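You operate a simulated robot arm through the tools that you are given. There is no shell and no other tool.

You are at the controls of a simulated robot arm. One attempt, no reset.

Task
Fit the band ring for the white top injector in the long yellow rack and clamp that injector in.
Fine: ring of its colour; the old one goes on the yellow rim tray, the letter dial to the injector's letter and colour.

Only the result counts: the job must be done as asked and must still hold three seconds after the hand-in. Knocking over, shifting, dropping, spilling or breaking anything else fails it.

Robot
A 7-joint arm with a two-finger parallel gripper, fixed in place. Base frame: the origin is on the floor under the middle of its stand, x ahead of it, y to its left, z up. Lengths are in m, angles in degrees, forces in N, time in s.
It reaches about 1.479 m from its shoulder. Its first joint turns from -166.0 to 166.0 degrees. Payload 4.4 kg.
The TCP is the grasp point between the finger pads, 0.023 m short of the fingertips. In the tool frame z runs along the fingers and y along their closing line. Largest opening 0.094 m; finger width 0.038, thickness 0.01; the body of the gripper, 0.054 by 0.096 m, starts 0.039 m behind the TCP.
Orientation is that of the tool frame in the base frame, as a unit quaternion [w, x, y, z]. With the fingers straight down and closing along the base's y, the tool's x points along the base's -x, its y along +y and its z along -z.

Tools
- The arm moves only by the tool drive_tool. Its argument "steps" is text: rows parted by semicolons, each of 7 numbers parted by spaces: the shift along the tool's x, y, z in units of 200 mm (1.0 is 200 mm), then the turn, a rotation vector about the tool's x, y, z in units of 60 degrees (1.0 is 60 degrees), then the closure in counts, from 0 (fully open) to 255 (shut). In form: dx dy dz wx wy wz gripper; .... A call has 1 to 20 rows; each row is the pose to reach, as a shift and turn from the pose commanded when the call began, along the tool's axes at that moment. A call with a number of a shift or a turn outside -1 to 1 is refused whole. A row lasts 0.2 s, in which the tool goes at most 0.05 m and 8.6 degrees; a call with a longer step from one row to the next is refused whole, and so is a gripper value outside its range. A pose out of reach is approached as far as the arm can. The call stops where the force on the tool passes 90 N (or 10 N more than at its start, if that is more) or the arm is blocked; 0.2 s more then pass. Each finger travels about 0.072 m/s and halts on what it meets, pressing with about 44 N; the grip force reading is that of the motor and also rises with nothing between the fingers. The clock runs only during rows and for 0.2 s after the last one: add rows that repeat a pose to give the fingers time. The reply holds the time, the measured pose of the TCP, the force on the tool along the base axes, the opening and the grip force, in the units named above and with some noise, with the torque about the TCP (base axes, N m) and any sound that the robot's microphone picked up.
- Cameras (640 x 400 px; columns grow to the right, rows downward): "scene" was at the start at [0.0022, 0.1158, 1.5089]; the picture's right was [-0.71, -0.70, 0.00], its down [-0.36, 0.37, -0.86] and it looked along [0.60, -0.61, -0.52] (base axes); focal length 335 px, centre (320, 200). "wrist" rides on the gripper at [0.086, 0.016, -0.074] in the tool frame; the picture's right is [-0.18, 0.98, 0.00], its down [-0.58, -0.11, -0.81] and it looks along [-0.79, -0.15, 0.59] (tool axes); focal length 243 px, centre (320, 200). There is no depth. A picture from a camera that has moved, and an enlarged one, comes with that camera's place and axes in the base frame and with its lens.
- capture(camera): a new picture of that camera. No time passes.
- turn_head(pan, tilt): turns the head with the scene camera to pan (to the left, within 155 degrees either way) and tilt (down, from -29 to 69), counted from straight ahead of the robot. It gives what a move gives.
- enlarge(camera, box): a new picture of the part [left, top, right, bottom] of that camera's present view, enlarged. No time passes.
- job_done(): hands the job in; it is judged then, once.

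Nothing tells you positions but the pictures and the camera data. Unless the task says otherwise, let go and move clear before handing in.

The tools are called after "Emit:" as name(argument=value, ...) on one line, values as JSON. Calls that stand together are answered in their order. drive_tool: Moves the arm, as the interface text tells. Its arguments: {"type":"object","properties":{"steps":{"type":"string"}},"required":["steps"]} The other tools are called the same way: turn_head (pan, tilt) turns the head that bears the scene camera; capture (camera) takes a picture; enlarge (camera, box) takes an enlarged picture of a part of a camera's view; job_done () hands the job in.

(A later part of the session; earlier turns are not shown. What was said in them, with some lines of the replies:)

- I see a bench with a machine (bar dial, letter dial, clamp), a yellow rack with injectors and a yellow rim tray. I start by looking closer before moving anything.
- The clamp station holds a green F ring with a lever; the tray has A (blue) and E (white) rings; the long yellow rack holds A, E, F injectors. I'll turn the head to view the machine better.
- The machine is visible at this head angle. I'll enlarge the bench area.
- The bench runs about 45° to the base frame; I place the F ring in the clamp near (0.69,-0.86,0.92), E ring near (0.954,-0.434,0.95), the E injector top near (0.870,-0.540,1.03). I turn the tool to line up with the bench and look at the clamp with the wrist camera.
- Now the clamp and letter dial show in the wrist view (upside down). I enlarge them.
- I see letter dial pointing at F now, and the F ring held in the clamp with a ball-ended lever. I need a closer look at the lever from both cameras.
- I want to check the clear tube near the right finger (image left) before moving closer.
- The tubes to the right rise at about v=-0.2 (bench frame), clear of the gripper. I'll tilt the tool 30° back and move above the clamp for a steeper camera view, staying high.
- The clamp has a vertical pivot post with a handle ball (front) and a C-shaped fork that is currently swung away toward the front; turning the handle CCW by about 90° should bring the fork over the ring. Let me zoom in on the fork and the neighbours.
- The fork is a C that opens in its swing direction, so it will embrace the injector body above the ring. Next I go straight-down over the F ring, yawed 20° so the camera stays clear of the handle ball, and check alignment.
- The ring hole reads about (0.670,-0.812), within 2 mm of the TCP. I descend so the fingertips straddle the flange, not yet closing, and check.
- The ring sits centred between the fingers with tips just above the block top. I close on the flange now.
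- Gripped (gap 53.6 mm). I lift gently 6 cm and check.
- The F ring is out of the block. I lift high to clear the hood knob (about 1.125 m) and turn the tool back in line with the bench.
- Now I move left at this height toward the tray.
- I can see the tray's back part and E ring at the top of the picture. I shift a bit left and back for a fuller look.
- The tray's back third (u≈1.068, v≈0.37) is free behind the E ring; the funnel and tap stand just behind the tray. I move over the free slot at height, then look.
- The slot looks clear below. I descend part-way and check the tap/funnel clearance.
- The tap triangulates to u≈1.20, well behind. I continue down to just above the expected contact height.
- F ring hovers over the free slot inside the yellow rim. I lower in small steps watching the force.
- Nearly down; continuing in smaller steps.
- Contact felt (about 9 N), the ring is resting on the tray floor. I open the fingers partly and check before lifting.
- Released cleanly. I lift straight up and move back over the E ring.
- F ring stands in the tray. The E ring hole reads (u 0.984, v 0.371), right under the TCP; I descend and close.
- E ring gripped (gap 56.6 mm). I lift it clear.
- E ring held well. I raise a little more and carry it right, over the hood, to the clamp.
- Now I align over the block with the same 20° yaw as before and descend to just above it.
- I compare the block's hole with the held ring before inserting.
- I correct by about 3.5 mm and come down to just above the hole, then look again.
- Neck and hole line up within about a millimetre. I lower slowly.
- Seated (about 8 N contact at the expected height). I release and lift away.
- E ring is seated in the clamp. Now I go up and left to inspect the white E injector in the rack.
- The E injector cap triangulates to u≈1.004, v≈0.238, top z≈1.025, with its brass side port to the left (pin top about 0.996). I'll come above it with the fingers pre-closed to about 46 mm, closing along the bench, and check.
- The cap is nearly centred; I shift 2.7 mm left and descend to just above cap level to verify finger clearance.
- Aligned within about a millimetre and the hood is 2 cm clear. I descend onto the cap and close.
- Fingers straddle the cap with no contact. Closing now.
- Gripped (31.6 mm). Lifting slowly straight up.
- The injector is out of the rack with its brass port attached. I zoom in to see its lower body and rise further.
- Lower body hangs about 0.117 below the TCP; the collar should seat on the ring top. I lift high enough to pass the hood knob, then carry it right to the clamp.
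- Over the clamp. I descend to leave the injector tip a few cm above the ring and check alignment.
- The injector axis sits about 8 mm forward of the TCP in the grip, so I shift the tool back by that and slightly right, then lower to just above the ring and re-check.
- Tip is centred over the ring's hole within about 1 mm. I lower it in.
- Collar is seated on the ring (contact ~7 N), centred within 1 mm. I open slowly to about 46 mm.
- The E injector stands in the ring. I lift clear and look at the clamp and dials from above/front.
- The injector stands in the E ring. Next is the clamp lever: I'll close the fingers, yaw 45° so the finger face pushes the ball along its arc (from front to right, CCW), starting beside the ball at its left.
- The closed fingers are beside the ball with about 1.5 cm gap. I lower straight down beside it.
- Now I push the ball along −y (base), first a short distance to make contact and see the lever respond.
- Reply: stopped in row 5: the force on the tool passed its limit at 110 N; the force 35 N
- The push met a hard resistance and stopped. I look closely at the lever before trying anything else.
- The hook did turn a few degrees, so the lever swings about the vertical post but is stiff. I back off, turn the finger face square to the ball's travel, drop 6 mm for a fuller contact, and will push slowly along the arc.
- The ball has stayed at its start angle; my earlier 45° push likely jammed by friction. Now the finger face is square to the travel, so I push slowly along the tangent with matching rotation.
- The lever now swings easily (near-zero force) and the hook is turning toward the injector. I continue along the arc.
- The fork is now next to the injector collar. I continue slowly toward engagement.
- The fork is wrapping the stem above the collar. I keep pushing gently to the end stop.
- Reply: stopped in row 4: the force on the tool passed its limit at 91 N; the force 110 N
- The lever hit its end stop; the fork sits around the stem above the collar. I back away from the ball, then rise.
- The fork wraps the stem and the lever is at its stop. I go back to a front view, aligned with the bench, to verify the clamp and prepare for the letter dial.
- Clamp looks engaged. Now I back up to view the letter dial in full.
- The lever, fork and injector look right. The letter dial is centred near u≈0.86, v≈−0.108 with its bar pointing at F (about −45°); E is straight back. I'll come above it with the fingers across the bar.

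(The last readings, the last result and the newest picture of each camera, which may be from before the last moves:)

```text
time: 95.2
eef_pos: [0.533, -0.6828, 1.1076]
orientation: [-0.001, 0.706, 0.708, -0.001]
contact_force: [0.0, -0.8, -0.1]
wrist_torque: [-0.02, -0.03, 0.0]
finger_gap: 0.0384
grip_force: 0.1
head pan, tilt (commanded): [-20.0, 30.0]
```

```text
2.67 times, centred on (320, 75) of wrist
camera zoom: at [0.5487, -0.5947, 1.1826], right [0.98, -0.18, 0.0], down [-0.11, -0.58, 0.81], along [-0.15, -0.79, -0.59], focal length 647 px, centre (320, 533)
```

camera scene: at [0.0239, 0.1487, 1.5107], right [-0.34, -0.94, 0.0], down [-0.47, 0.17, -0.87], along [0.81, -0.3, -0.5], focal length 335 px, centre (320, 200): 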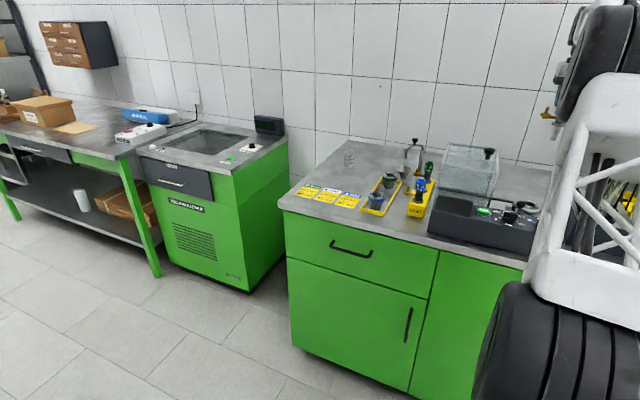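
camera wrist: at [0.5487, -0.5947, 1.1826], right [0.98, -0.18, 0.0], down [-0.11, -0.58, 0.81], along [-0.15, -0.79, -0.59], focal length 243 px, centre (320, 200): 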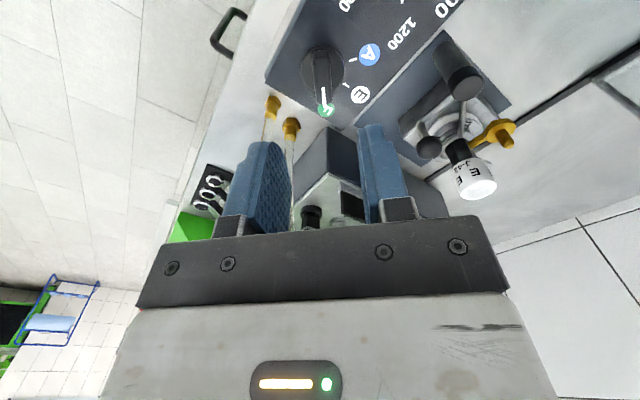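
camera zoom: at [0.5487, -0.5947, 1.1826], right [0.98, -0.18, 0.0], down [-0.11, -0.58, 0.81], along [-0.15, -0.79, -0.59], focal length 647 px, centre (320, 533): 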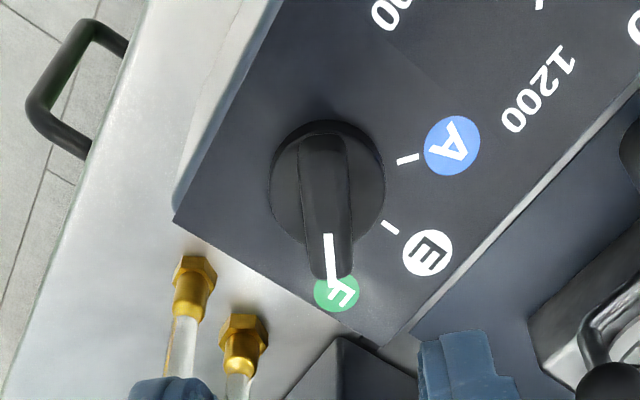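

The dial is clear: bar points to F, E 45° counter-clockwise. I shift ~5 mm to centre over it and descend part-way.

Emit:
drive_tool(steps="-0.012 0.005 0.08 0 0 0 150; -0.0235 0.0105 0.16 0 0 0 150; -0.0235 0.0105 0.24 0 0 0 150; -0.0235 0.0105 0.3 0 0 0 150; -0.0235 0.0105 0.3 0 0 0 150")

Emit:
capture(camera="wrist")

Emit:
enlarge(camera="wrist", box=[220, 60, 420, 220])

Emit:
enlarge(camera="scene", box=[490, 170, 570, 240])

```text
time: 96.4
eef_pos: [0.5337, -0.6855, 1.0492]
orientation: [0.0, 0.707, 0.707, -0.002]
contact_force: [0.6, -0.1, 0.4]
wrist_torque: [0.0, -0.01, -0.01]
finger_gap: 0.039
grip_force: 0.1
head pan, tilt (commanded): [-20.0, 30.0]
```

```text
taken
camera wrist: at [0.5491, -0.5976, 1.1235], right [0.98, -0.18, 0.0], down [-0.11, -0.58, 0.81], along [-0.15, -0.79, -0.59], focal length 243 px, centre (320, 200)
```

wrist: 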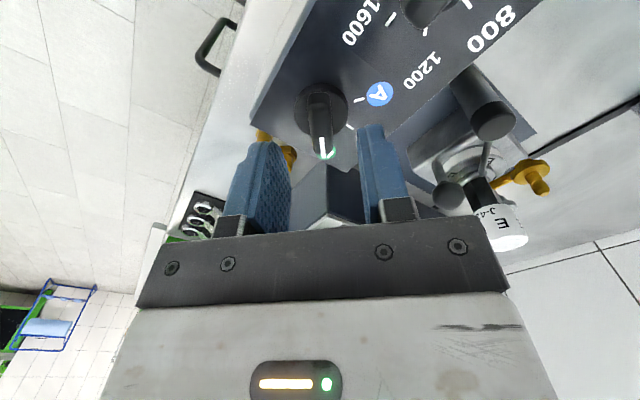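

```text
2.50 times, centred on (320, 140) of wrist
camera zoom: at [0.5491, -0.5976, 1.1235], right [0.98, -0.18, 0.0], down [-0.11, -0.58, 0.81], along [-0.15, -0.79, -0.59], focal length 606 px, centre (320, 350)
```

zoom: 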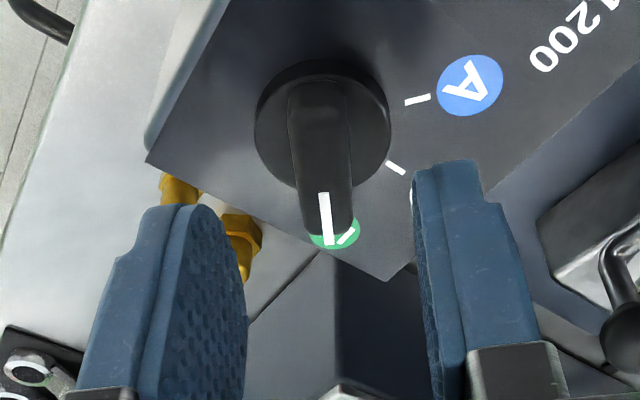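

```text
5.71 times, centred on (530, 205) of scene
camera zoom: at [0.0239, 0.1488, 1.5107], right [-0.34, -0.94, 0.0], down [-0.47, 0.17, -0.87], along [0.81, -0.3, -0.5], focal length 1916 px, centre (-880, 171)
```

zoom: 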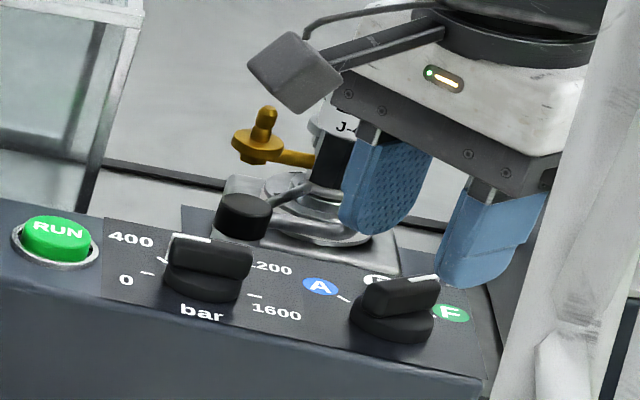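

The bar lies midway between the fingers; its top is about z 1.012. I descend so the tips straddle the bar above its base, and close.

Emit:
drive_tool(steps="0 0 0.05 0 0 0 150; 0 0 0.1 0 0 0 150; 0 0 0.135 0 0 0 150; 0 0 0.135 0 0 0 150")

Emit:
enlarge(camera="wrist", box=[220, 60, 420, 220])

Emit:
enlarge(camera="scene", box=[490, 170, 570, 240])

```text
time: 97.4
eef_pos: [0.5345, -0.6846, 1.0199]
orientation: [-0.001, 0.707, 0.707, -0.002]
contact_force: [-0.8, 0.3, 0.2]
wrist_torque: [-0.01, 0.02, -0.01]
finger_gap: 0.0382
grip_force: 0.0
head pan, tilt (commanded): [-20.0, 30.0]
```

```text
2.50 times, centred on (320, 140) of wrist
camera zoom: at [0.5492, -0.5971, 1.0954], right [0.98, -0.18, 0.0], down [-0.11, -0.58, 0.81], along [-0.15, -0.79, -0.59], focal length 606 px, centre (320, 350)
```

zoom: 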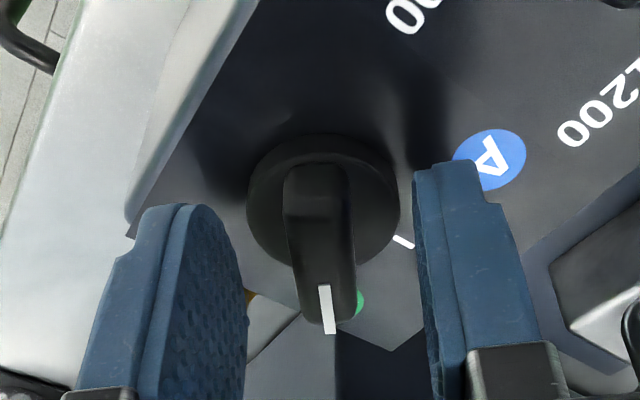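

```text
5.71 times, centred on (530, 205) of scene
camera zoom: at [0.0239, 0.1488, 1.5107], right [-0.34, -0.94, 0.0], down [-0.47, 0.17, -0.87], along [0.81, -0.3, -0.5], focal length 1916 px, centre (-880, 171)
```

zoom: 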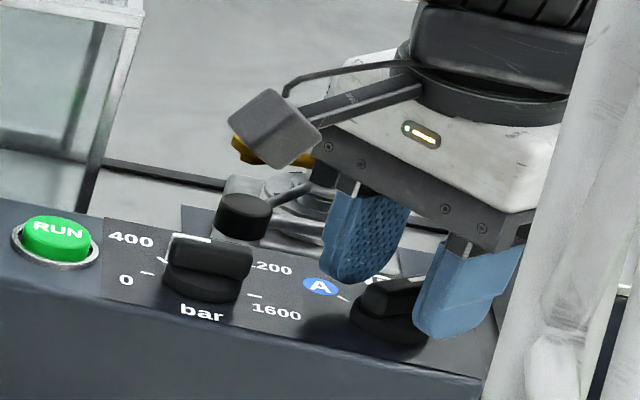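

Centred. I close on the bar and turn 45° counter-clockwise toward E.

Emit:
drive_tool(steps="0 0 0 0 0 0 200; 0 0 0 0 0 0 255; 0 0 0 0 0 0 255; 0 0 0 0 0 0 255")

Emit:
drive_tool(steps="0 0 0 0 0 -0.08 255; 0 0 0 0 0 -0.16 255; 0 0 0 0 0 -0.25 255")

Emit:
enlarge(camera="wrist", box=[220, 60, 420, 220])

```text
time: 98.4
eef_pos: [0.5335, -0.6853, 1.0207]
orientation: [-0.001, 0.708, 0.706, -0.002]
contact_force: [4.7, 2.8, -1.3]
wrist_torque: [-0.07, -0.3, -0.02]
finger_gap: 0.0127
grip_force: 45.6
head pan, tilt (commanded): [-20.0, 30.0]
```

```text
time: 99.2
eef_pos: [0.5337, -0.6854, 1.0206]
orientation: [-0.002, 0.608, 0.794, -0.001]
contact_force: [-20.8, 34.3, 11.3]
wrist_torque: [0.42, 0.08, -0.04]
finger_gap: 0.0128
grip_force: 44.8
head pan, tilt (commanded): [-20.0, 30.0]
```

```text
2.50 times, centred on (320, 140) of wrist
camera zoom: at [0.5257, -0.5961, 1.0957], right [1.0, 0.08, 0.0], down [0.05, -0.59, 0.81], along [0.06, -0.8, -0.59], focal length 606 px, centre (320, 350)
```

zoom: 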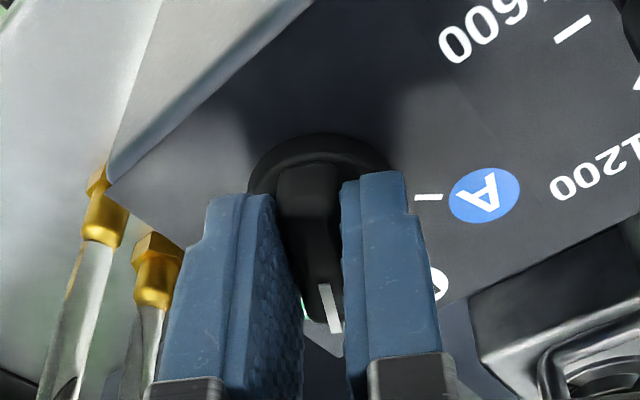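

The dial turned 15° with the gripper with only a side load (~40 N, small torque). I ease the tool 3 mm toward the load direction and turn another 15°.

Emit:
drive_tool(steps="0.007 -0.002 0 0 0 0 255; 0.014 -0.004 -0.003 0 0 0 255")

Emit:
drive_tool(steps="0 0 0 0 0 -0.08 255; 0 0 0 0 0 -0.16 255; 0 0 0 0 0 -0.25 255")

Emit:
enlarge(camera="wrist", box=[220, 60, 420, 220])

```text
time: 99.8
eef_pos: [0.533, -0.6847, 1.0213]
orientation: [0.0, 0.608, 0.794, -0.002]
contact_force: [10.5, -27.2, -9.5]
wrist_torque: [0.31, -0.17, 0.02]
finger_gap: 0.0127
grip_force: 44.6
head pan, tilt (commanded): [-20.0, 30.0]
```

```text
time: 100.6
eef_pos: [0.5336, -0.685, 1.0203]
orientation: [-0.001, 0.498, 0.867, -0.001]
contact_force: [5.9, -44.0, -13.7]
wrist_torque: [-0.69, -0.36, -0.03]
finger_gap: 0.013
grip_force: 45.0
head pan, tilt (commanded): [-20.0, 30.0]
```

```text
2.50 times, centred on (320, 140) of wrist
camera zoom: at [0.5022, -0.6005, 1.0959], right [0.94, 0.33, 0.0], down [0.2, -0.56, 0.81], along [0.27, -0.76, -0.59], focal length 606 px, centre (320, 350)
```

zoom: 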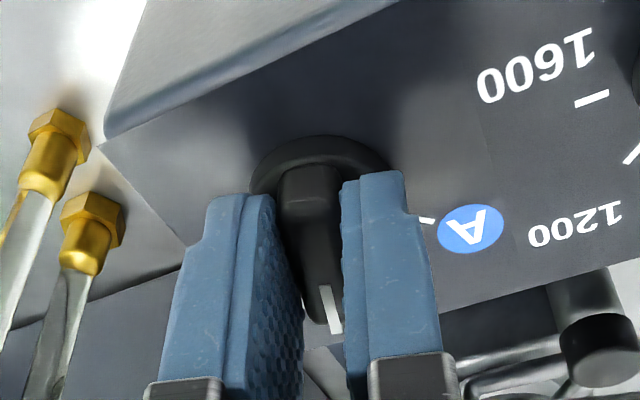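

Dial is at about 30° now. I ease the side load and turn the last 15°.

Emit:
drive_tool(steps="-0.005 -0.002 0.001 0 0 0 255; -0.009 -0.0035 0.0025 0 0 0 255")

Emit:
drive_tool(steps="0 0 0 0 0 -0.08 255; 0 0 0 0 0 -0.16 255; 0 0 0 0 0 -0.25 255; 0 0 0 0 0 -0.25 255")

Emit:
enlarge(camera="wrist", box=[220, 60, 420, 220])

Emit:
enlarge(camera="scene", box=[490, 170, 570, 240])

```text
time: 101.2
eef_pos: [0.5322, -0.6851, 1.0207]
orientation: [-0.002, 0.499, 0.866, -0.002]
contact_force: [-8.1, -3.6, -0.6]
wrist_torque: [-0.94, -0.62, 0.0]
finger_gap: 0.0129
grip_force: 45.2
head pan, tilt (commanded): [-20.0, 30.0]
```

```text
time: 102.2
eef_pos: [0.5318, -0.6862, 1.021]
orientation: [-0.002, 0.382, 0.924, -0.001]
contact_force: [-35.9, 23.5, 8.8]
wrist_torque: [0.79, 0.42, -0.01]
finger_gap: 0.0129
grip_force: 45.0
head pan, tilt (commanded): [-20.0, 30.0]
```

```text
2.50 times, centred on (320, 140) of wrist
camera zoom: at [0.4814, -0.6117, 1.096], right [0.82, 0.57, 0.0], down [0.34, -0.49, 0.8], along [0.45, -0.66, -0.59], focal length 606 px, centre (320, 350)
```

zoom: 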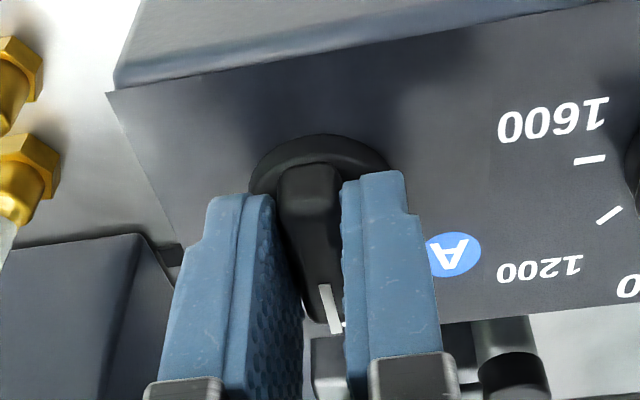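

```text
5.71 times, centred on (530, 205) of scene
camera zoom: at [0.0235, 0.1491, 1.5106], right [-0.34, -0.94, 0.0], down [-0.47, 0.17, -0.87], along [0.81, -0.3, -0.5], focal length 1916 px, centre (-880, 171)
```

zoom: 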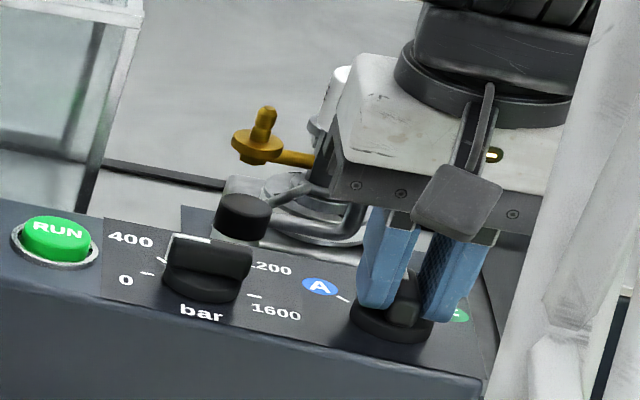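

Emit:
drive_tool(steps="0.005 -0.001 0 0 0 0 255; 0.009 -0.002 -0.001 0 0 0 255; 0.009 -0.002 -0.001 0 0 0 255")

Emit:
drive_tool(steps="0 0 0 0 0 0 220; 0 0 0 0 0 0 170; 0 0 0 0 0 0 170; 0 0 -0.1 0 0 0 170; 0 0 -0.25 0 0 0 170; 0 0 -0.4 0 0 0 170; 0.15 0 -0.45 0 0 0 170; 0.15 0 -0.45 0 0 0 170")

Emit:
capture(camera="wrist")

Emit:
enlarge(camera="wrist", box=[220, 0, 420, 160])

```text
time: 103.0
eef_pos: [0.5326, -0.6863, 1.0198]
orientation: [-0.001, 0.383, 0.924, -0.002]
contact_force: [3.2, -16.0, -5.1]
wrist_torque: [-0.07, -0.14, -0.03]
finger_gap: 0.0129
grip_force: 45.1
head pan, tilt (commanded): [-20.0, 30.0]
```

```text
time: 104.8
eef_pos: [0.5087, -0.6639, 1.1103]
orientation: [-0.001, 0.382, 0.924, -0.001]
contact_force: [-0.4, 0.4, -1.0]
wrist_torque: [0.02, 0.01, 0.01]
finger_gap: 0.0313
grip_force: 0.1
head pan, tilt (commanded): [-20.0, 30.0]
```

```text
taken
camera wrist: at [0.4585, -0.5897, 1.1852], right [0.82, 0.57, 0.0], down [0.34, -0.49, 0.81], along [0.45, -0.67, -0.59], focal length 243 px, centre (320, 200)
```

wrist: 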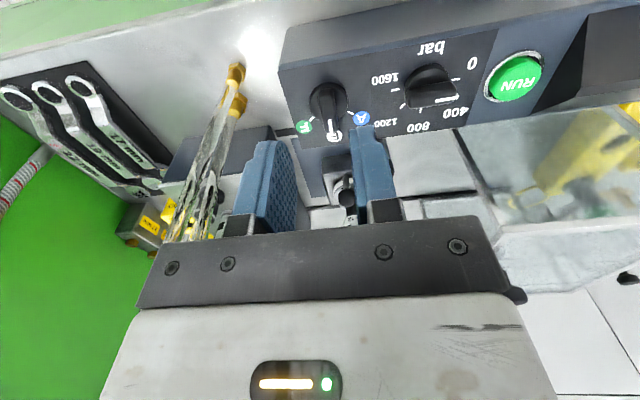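

```text
2.50 times, centred on (320, 80) of wrist
camera zoom: at [0.4585, -0.5897, 1.1852], right [0.82, 0.57, 0.0], down [0.34, -0.49, 0.81], along [0.45, -0.67, -0.59], focal length 606 px, centre (320, 500)
```

zoom: 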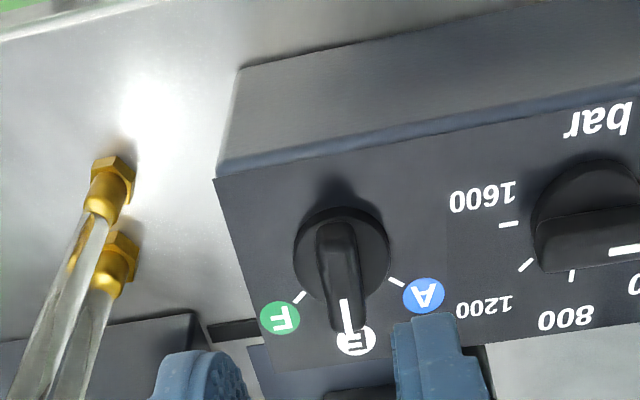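

The dial now points at E. Let me verify the clamp from above with a tilted view.

Emit:
drive_tool(steps="0 0.02 -0.15 0 0.083 0 170; -0.2 0.05 -0.25 0 0.167 0 170; -0.4 0.08 -0.3 0 0.25 0 170; -0.6 0.1 -0.3 0 0.333 0 170; -0.75 0.12 -0.3 0 0.417 0 170; -0.855 0.125 -0.3 0 0.5 0 170; -0.855 0.125 -0.3 0 0.5 0 170")

Emit:
capture(camera="wrist")

Emit:
enlarge(camera="wrist", box=[220, 20, 440, 220])

```text
time: 106.4
eef_pos: [0.6466, -0.7668, 1.1696]
orientation: [-0.241, 0.37, 0.892, 0.098]
contact_force: [0.8, -0.4, -0.1]
wrist_torque: [-0.02, 0.01, 0.0]
finger_gap: 0.0312
grip_force: 0.1
head pan, tilt (commanded): [-20.0, 30.0]
```

```text
taken
camera wrist: at [0.6309, -0.7268, 1.2789], right [0.81, 0.58, -0.1], down [0.57, -0.72, 0.41], along [0.17, -0.38, -0.91], focal length 243 px, centre (320, 200)
```

wrist: 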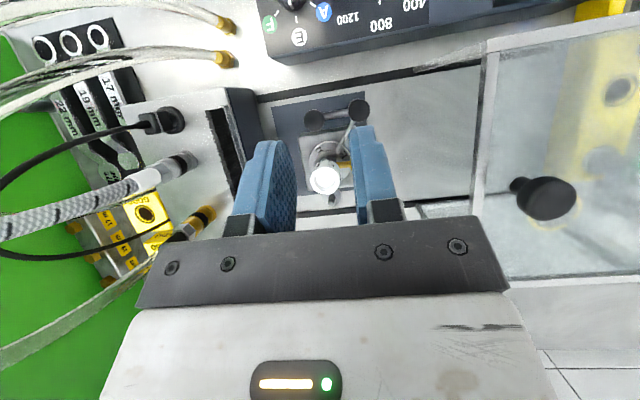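

```text
2.00 times, centred on (330, 120) of wrist
camera zoom: at [0.6309, -0.7268, 1.2789], right [0.81, 0.58, -0.1], down [0.57, -0.72, 0.41], along [0.17, -0.38, -0.91], focal length 485 px, centre (300, 360)
```

zoom: 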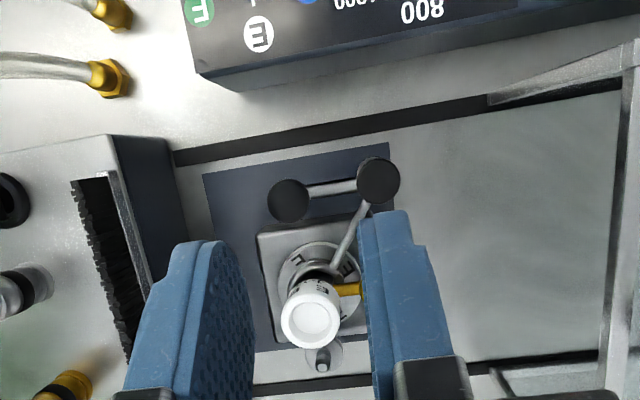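

Lever is swung fully (ball to the right, fork arm on the stem). I retreat up and check the whole bench once more.

Emit:
drive_tool(steps="0.1 0 -0.15 0 -0.083 0 130; 0.2 0 -0.3 0 -0.167 0 80; 0.3 0 -0.45 0 -0.25 0 40; 0.45 0 -0.5 0 -0.333 0 0; 0.6 0 -0.5 0 -0.417 0 0; 0.75 0 -0.5 0 -0.5 0 0; 0.75 0 -0.5 0 -0.5 0 0")

Emit:
capture(camera="wrist")

Emit:
capture(camera="scene")

Emit:
enlarge(camera="scene", box=[340, 130, 450, 220])

Emit:
enlarge(camera="scene", box=[490, 170, 560, 240])

```text
time: 108.0
eef_pos: [0.5938, -0.7112, 1.3328]
orientation: [-0.001, 0.383, 0.924, -0.001]
contact_force: [-0.1, -0.8, -0.3]
wrist_torque: [-0.01, -0.02, -0.02]
finger_gap: 0.0941
grip_force: 0.2
head pan, tilt (commanded): [-20.0, 30.0]
```

```text
taken
camera wrist: at [0.5433, -0.6367, 1.408], right [0.82, 0.57, 0.0], down [0.34, -0.49, 0.81], along [0.45, -0.67, -0.59], focal length 243 px, centre (320, 200)
```

wrist: 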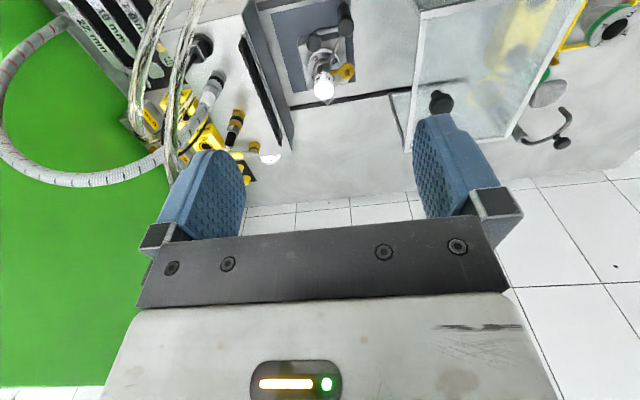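

```text
taken
camera scene: at [0.0238, 0.1489, 1.5107], right [-0.34, -0.94, 0.0], down [-0.47, 0.17, -0.87], along [0.81, -0.3, -0.5], focal length 335 px, centre (320, 200)
```

scene: 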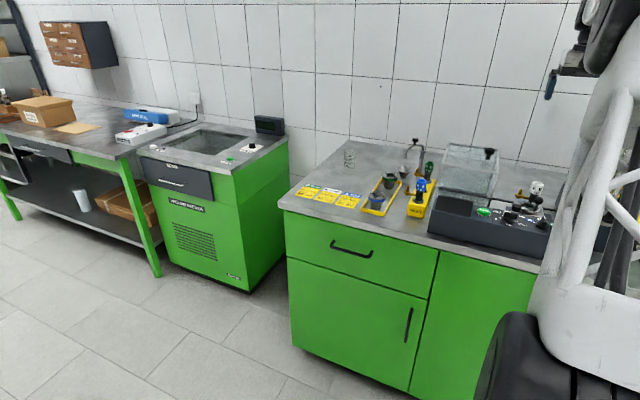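

```text
4.44 times, centred on (395, 175) of scene
camera zoom: at [0.0238, 0.1489, 1.5107], right [-0.34, -0.94, 0.0], down [-0.47, 0.17, -0.87], along [0.81, -0.3, -0.5], focal length 1490 px, centre (-13, 311)
```

zoom: 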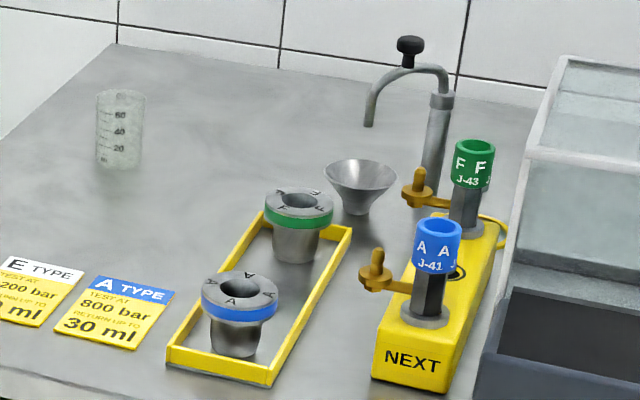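

```text
5.71 times, centred on (525, 205) of scene
camera zoom: at [0.0238, 0.1489, 1.5107], right [-0.34, -0.94, 0.0], down [-0.47, 0.17, -0.87], along [0.81, -0.3, -0.5], focal length 1916 px, centre (-851, 171)
```

zoom: 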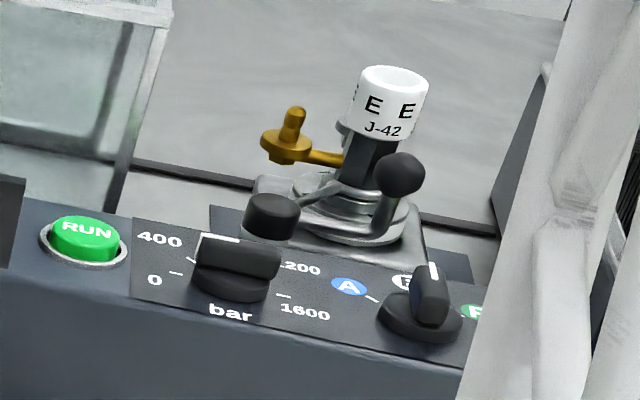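

E ring is in the clamp and the J-42 E injector is seated in it with the fork closed. The letter dial points at the white E. The F ring stands in the yellow rim tray, and everything else stands as before. The gripper is open and clear, so I hand in.

Emit:
job_done()

```text
The job is handed in.
```

The job is handed in. The white top E injector (J-42) is clamped in the E ring, as checked in the last pictures before hand-in. I have no verdict on it yet.

- **Ring:** the old green F ring came out of the clamp. It now stands in the free back slot of the yellow rim tray, beside the blue A ring. The white E ring is seated in the clamp block.
- **Injector:** J-42 came out of the long yellow rack and sits with its collar on the E ring. The clamp fork wraps its stem above the collar.
- **Lever:** I pushed the handle until it hit its end stop. An earlier push at the wrong angle jammed and stopped at 110 N. The final push also stopped the arm, just over 90 N. I saw no shift or damage from either.
- **Letter dial:** it points at the white E, within about 2 degrees.
- **Everything else:** the A and F injectors, the pressure dial, the funnel and the tap look unchanged. The arm is open and clear of the bench.
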